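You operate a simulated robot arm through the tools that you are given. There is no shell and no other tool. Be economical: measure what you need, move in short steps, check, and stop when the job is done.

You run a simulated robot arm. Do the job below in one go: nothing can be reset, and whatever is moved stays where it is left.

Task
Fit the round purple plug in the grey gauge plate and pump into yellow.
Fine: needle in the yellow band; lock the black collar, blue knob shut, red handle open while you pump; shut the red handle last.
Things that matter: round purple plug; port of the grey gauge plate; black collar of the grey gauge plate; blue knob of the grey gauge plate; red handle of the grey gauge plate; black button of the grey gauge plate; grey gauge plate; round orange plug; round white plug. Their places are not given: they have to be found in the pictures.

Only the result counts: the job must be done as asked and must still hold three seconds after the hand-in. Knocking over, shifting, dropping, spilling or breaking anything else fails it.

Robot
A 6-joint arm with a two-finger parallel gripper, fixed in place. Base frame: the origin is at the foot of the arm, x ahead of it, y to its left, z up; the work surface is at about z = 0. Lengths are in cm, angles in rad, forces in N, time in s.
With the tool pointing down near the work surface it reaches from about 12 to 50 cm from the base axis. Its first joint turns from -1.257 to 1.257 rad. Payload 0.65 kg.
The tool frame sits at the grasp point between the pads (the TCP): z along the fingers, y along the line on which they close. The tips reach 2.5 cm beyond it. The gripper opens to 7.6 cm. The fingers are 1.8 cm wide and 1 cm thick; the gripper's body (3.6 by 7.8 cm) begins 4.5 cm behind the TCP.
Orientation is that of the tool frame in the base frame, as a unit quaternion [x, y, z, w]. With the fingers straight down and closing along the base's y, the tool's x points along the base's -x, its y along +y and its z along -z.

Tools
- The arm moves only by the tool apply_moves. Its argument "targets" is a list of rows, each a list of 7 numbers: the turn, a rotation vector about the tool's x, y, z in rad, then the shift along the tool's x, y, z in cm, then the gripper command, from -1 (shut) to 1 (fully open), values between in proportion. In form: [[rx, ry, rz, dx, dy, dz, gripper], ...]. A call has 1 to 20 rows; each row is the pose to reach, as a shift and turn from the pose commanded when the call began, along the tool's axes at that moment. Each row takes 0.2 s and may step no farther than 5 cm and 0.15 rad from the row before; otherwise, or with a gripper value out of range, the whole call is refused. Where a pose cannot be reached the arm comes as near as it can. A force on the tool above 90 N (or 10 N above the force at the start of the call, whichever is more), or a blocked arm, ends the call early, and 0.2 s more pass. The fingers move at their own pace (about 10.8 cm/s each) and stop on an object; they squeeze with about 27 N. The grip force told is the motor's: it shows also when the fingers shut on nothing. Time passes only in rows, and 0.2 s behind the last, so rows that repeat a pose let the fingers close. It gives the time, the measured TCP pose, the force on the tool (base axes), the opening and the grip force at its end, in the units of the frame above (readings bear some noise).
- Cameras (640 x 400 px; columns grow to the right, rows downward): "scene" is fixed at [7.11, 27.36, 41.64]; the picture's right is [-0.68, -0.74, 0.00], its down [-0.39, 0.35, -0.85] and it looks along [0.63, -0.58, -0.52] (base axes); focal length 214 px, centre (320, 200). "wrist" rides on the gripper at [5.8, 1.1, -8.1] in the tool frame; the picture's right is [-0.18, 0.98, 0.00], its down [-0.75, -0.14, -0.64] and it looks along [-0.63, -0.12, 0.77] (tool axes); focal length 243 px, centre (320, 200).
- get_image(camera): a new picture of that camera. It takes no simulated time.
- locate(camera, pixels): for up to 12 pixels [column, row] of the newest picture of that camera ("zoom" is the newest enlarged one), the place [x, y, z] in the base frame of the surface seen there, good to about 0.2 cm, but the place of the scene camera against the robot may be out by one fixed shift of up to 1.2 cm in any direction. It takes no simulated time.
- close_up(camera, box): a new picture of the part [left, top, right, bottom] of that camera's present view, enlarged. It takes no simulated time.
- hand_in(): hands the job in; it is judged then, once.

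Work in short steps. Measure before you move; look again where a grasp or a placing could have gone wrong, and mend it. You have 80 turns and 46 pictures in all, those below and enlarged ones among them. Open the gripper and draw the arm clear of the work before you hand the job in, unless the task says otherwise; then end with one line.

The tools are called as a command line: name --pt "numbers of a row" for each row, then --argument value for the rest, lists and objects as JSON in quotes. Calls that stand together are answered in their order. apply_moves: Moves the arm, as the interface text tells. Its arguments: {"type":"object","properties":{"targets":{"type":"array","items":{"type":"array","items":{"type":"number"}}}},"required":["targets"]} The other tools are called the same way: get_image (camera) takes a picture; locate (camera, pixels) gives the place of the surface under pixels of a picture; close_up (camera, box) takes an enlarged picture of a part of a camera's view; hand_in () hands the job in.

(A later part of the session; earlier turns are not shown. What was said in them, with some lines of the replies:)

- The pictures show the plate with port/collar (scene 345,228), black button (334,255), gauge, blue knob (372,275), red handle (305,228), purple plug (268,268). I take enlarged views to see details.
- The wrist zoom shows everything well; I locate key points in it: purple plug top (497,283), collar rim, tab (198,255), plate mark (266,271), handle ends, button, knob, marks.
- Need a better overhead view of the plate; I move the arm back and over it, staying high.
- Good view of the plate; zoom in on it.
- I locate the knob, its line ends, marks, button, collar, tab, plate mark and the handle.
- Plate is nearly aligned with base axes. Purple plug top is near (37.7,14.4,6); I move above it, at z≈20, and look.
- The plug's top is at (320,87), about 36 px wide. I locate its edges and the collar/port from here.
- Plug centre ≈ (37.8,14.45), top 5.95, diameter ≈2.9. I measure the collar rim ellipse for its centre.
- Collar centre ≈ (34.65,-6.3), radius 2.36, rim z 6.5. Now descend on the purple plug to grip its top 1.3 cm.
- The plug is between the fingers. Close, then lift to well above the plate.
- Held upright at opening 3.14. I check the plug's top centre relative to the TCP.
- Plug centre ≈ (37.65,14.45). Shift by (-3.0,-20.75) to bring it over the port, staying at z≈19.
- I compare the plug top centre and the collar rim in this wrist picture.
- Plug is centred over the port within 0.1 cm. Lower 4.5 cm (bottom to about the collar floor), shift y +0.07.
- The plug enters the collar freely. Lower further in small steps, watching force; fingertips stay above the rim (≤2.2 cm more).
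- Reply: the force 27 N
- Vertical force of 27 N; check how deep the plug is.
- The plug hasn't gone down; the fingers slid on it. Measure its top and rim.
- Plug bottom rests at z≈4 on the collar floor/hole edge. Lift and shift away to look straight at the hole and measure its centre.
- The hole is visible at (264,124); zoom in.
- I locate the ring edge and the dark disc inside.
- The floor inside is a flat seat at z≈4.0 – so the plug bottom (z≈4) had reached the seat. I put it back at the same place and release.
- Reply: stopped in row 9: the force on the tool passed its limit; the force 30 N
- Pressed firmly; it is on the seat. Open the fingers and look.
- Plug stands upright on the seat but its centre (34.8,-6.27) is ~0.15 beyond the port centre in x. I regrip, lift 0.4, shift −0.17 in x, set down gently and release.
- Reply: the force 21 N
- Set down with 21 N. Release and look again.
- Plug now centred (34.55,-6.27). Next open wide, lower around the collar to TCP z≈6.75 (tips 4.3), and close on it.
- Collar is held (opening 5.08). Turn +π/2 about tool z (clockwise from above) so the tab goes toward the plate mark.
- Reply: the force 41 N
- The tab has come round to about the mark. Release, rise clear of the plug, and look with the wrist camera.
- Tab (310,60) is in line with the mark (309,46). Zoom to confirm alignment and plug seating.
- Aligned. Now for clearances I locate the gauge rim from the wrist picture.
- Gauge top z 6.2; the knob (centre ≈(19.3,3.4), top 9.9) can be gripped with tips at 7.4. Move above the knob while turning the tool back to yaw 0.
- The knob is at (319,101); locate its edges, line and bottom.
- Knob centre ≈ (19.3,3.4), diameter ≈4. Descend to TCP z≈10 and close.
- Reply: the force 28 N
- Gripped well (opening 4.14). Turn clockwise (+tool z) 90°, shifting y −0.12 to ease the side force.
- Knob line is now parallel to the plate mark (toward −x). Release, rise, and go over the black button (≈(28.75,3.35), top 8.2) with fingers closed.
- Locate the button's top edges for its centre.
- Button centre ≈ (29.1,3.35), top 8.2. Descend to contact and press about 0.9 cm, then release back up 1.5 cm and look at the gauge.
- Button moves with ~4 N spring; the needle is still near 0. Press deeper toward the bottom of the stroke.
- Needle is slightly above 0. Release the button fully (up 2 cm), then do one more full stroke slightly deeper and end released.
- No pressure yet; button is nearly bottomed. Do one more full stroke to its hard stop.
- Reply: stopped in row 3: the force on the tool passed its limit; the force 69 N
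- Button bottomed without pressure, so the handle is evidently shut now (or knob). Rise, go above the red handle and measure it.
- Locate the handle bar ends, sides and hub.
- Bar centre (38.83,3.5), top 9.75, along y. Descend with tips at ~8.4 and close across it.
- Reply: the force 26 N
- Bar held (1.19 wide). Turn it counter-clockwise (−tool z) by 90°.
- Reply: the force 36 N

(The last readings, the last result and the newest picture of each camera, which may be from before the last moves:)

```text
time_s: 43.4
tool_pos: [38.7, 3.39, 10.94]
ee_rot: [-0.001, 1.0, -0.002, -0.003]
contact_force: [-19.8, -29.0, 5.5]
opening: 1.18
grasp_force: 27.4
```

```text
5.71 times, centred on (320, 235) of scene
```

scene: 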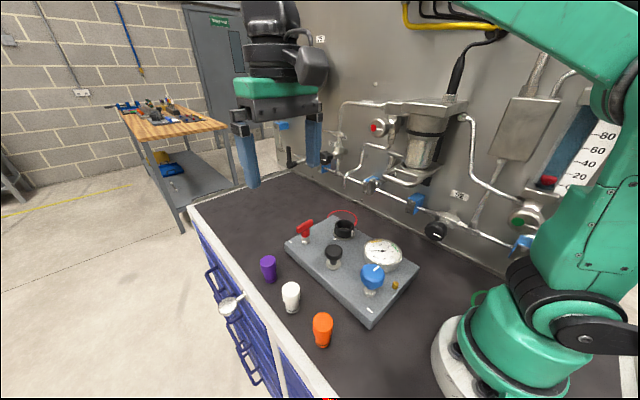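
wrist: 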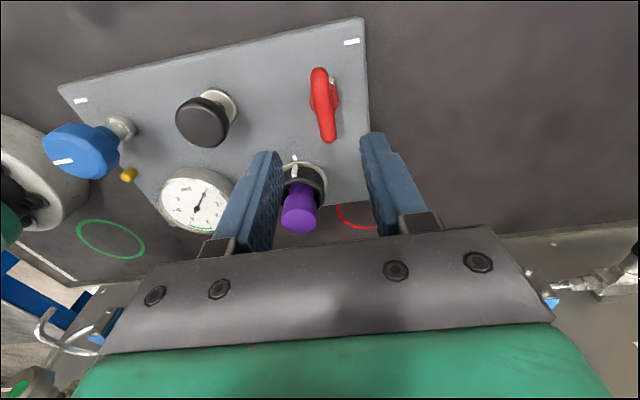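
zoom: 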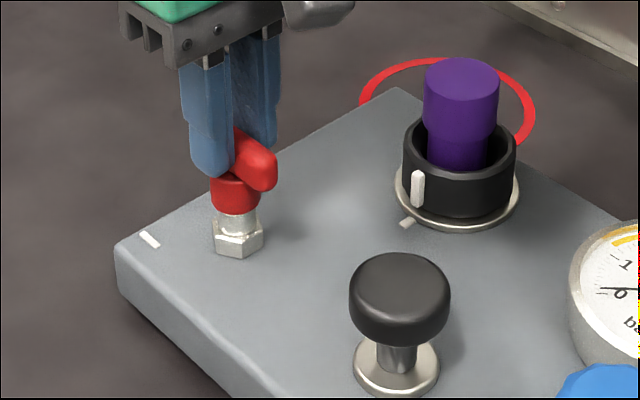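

Handle now lies along the plate. Release, go back over the button, do one full stroke, then look at the gauge.

apply_moves --pt "0 0 0 0 0 0 0" --pt "0 0 0 0 0 0 0" --pt "0 0 0 0 0 -3 0" --pt "0 0 0 0 0 -7 -1" --pt "0 0 0 4.9 0 -7 -1" --pt "0 0 0 9.7 -0.1 -7 -1" --pt "0 0 0 9.7 -0.1 -7 -1" --pt "0 0 0 9.7 -0.1 -3 -1" --pt "0 0 0 9.7 -0.1 0 -1" --pt "0 0 0 9.7 -0.1 1 -1" --pt "0 0 0 9.7 -0.1 2.1 -1" --pt "0 0 0 9.7 -0.1 2.1 -1" --pt "0 0 0 9.7 -0.1 1 -1" --pt "0 0 0 9.7 -0.1 0 -1" --pt "0 0 0 9.7 -0.1 -0.5 -1"

close_up --camera "scene" --box '[310, 210, 430, 300]'

```text
time_s: 46.6
tool_pos: [28.97, 3.45, 11.32]
ee_rot: [0.0, 1.0, 0.0, -0.001]
contact_force: [1.3, 0.0, 0.1]
opening: 0.02
grasp_force: 23.0
```

```text
4.44 times, centred on (370, 255) of scene
```

zoom: 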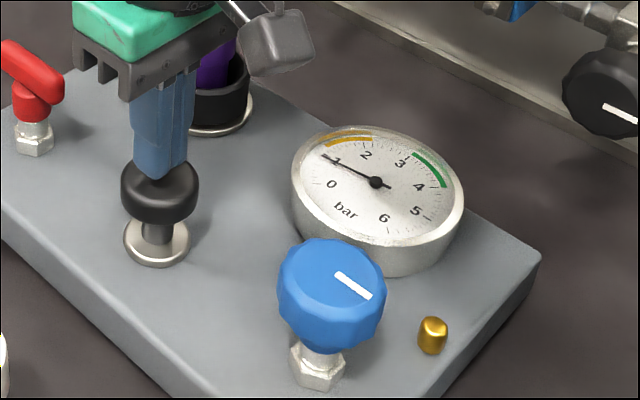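

One stroke raised it to about 0.95 bar. Zoom in on the gauge to read band limits and check for leak.

close_up --camera "scene" --box '[360, 230, 410, 270]'

```text
10.00 times, centred on (385, 250) of scene
```

zoom: 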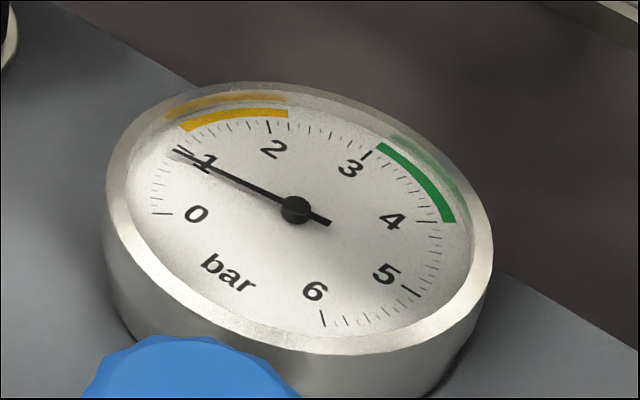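

Band is ≈1.3–2.2 bar, needle ≈1.0. Apply a slightly shorter stroke (about 0.8 of the last) to land mid‑band.

apply_moves --pt "0 0 0 0 0 0.5 -1" --pt "0 0 0 0 0 1.5 -1" --pt "0 0 0 0 0 2.25 -1" --pt "0 0 0 0 0 2.25 -1" --pt "0 0 0 0 0 1.3 -1" --pt "0 0 0 0 0 0 -1" --pt "0 0 0 0 0 -1 -1"

close_up --camera "scene" --box '[360, 230, 410, 270]'

```text
time_s: 48.2
tool_pos: [28.84, 3.25, 12.26]
ee_rot: [0.0, 1.0, 0.0, -0.001]
contact_force: [0.4, -0.9, 0.9]
opening: 0.0
grasp_force: 23.3
```

```text
10.00 times, centred on (385, 250) of scene
```

zoom: 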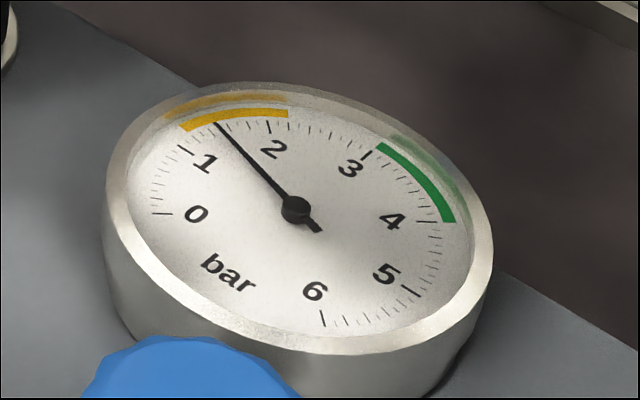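

Needle is inside the yellow band (~1.5). Return to the handle pose from before (open 3.8), grip the bar and check.

apply_moves --pt "0 0 0 0 0 -3 0" --pt "0 0 0 0 0 -5.5 0" --pt "0 0 0 -4.9 0 -5.5 0" --pt "0 0 0 -9.7 0.1 -5.5 0" --pt "0 0 0 -9.7 0.1 -5.5 0" --pt "0 0 0 -9.7 0.1 -2 0" --pt "0 0 0 -9.7 0.1 0.8 0" --pt "0 0 0 -9.7 0.1 1.5 0" --pt "0 0 0 -9.7 0.1 1.5 -1" --pt "0 0 0 -9.7 0.1 1.5 -1" --pt "0 0 0 -9.7 0.1 1.5 -1"

close_up --camera "scene" --box '[280, 190, 420, 290]'

```text
time_s: 50.6
tool_pos: [38.56, 3.24, 10.76]
ee_rot: [0.001, 1.0, -0.002, -0.002]
contact_force: [0.1, -24.8, -0.7]
opening: 1.19
grasp_force: 26.9
```

```text
4.00 times, centred on (350, 240) of scene
```

zoom: 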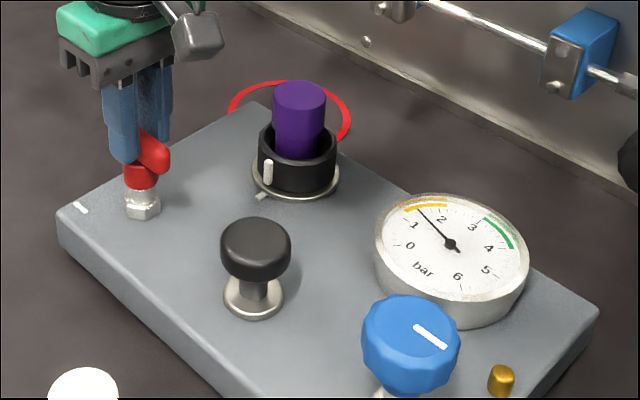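

Bar gripped, needle holding. Turn clockwise 90° to shut it.

apply_moves --pt "0 0 0.13 0 -0.1 0 -1" --pt "0 0 0.26 0 -0.1 0 -1" --pt "0 0 0.39 0 -0.1 0 -1" --pt "0 0 0.52 0 -0.1 0 -1" --pt "0 0 0.65 0 -0.1 0 -1" --pt "0 0 0.78 0 -0.1 0 -1" --pt "0 0 0.91 0 -0.1 0 -1" --pt "0 0 1.04 0 -0.1 0 -1" --pt "0 0 1.17 0 -0.1 0 -1" --pt "0 0 1.3 0 -0.1 0 -1" --pt "0 0 1.43 0 -0.1 0 -1" --pt "0 0 1.57 0 -0.1 0 -1" --pt "0 0 1.6 0 -0.1 0 -1" --pt "0 0 1.6 0 -0.1 0 -1"

```text
time_s: 53.6
tool_pos: [38.77, 3.37, 10.98]
ee_rot: [0.717, 0.697, -0.001, -0.001]
contact_force: [12.8, 2.1, 15.0]
opening: 1.21
grasp_force: 27.3
```

The handle has been turned back. Release, rise clear, wait a little and look.

apply_moves --pt "0 0 0 0 0 0 0" --pt "0 0 0 0 0 0 0" --pt "0 0 0 0 0 -3 0" --pt "0 0 0 0 0 -7 0" --pt "0 0 0 0 0 -11 1" --pt "0 0 0 3 0 -14 1" --pt "0 0 0 6 0 -16 1" --pt "0 0 0 6 0 -16 1" --pt "0 0 0 6 0 -16 1" --pt "0 0 0 6 0 -16 1" --pt "0 0 0 6 0 -16 1" --pt "0 0 0 6 0 -16 1" --pt "0 0 0 6 0 -16 1" --pt "0 0 0 6 0 -16 1" --pt "0 0 0 6 0 -16 1" --pt "0 0 0 6 0 -16 1"

close_up --camera "scene" --box '[280, 190, 420, 290]'

close_up --camera "scene" --box '[360, 230, 410, 270]'

```text
time_s: 57.0
tool_pos: [38.89, 9.38, 26.98]
ee_rot: [0.717, 0.697, -0.001, -0.001]
contact_force: [0.6, 0.1, -0.4]
opening: 7.6
grasp_force: 0.0
```

```text
4.00 times, centred on (350, 240) of scene
```

zoom: 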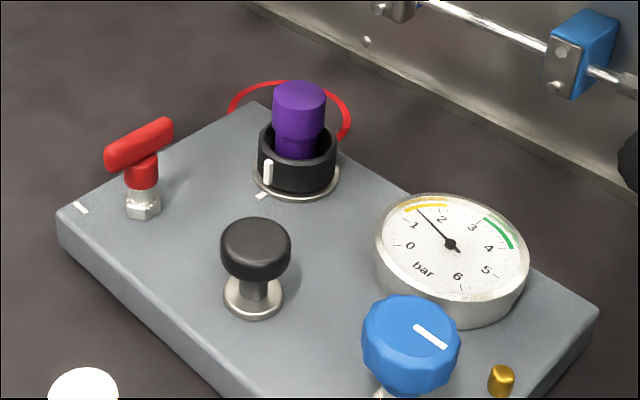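

```text
10.00 times, centred on (385, 250) of scene
```

zoom: 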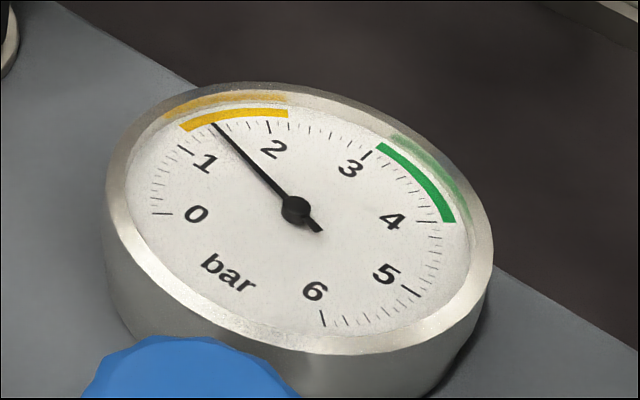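

Needle seems to have sunk a hair (216→211 px). I wait 4 s and re-read to see if it still creeps.

apply_moves --pt "0 0 0 0 0 0 1" --pt "0 0 0 0 0 0 1" --pt "0 0 0 0 0 0 1" --pt "0 0 0 0 0 0 1" --pt "0 0 0 0 0 0 1" --pt "0 0 0 0 0 0 1" --pt "0 0 0 0 0 0 1" --pt "0 0 0 0 0 0 1" --pt "0 0 0 0 0 0 1" --pt "0 0 0 0 0 0 1" --pt "0 0 0 0 0 0 1" --pt "0 0 0 0 0 0 1" --pt "0 0 0 0 0 0 1" --pt "0 0 0 0 0 0 1" --pt "0 0 0 0 0 0 1" --pt "0 0 0 0 0 0 1" --pt "0 0 0 0 0 0 1" --pt "0 0 0 0 0 0 1" --pt "0 0 0 0 0 0 1" --pt "0 0 0 0 0 0 1"

close_up --camera "scene" --box '[360, 230, 410, 270]'

```text
time_s: 61.2
tool_pos: [39.02, 9.35, 26.77]
ee_rot: [0.717, 0.697, -0.001, 0.0]
contact_force: [0.2, -0.6, -0.3]
opening: 7.62
grasp_force: 0.1
```

```text
10.00 times, centred on (385, 250) of scene
```

zoom: 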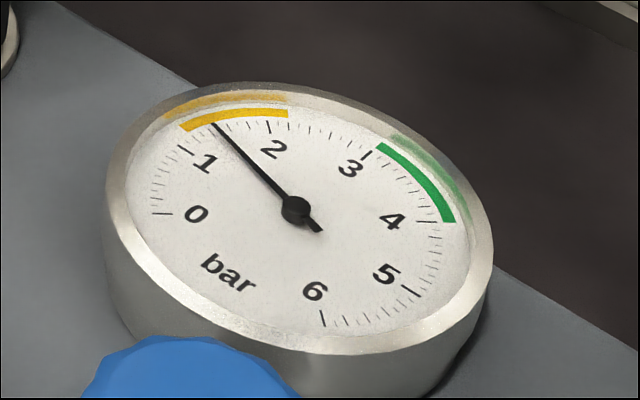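

The needle is steady at about 1.45 bar, inside the yellow band. The handle is shut, the collar is on its mark, and the open gripper is clear of the work, so I hand in.

hand_in

```text
The job is handed in.
```

The purple plug is in the port with the black collar locked, and the needle is holding at about 1.45 bar in the yellow band; the blue knob is shut, and I shut the red handle last.
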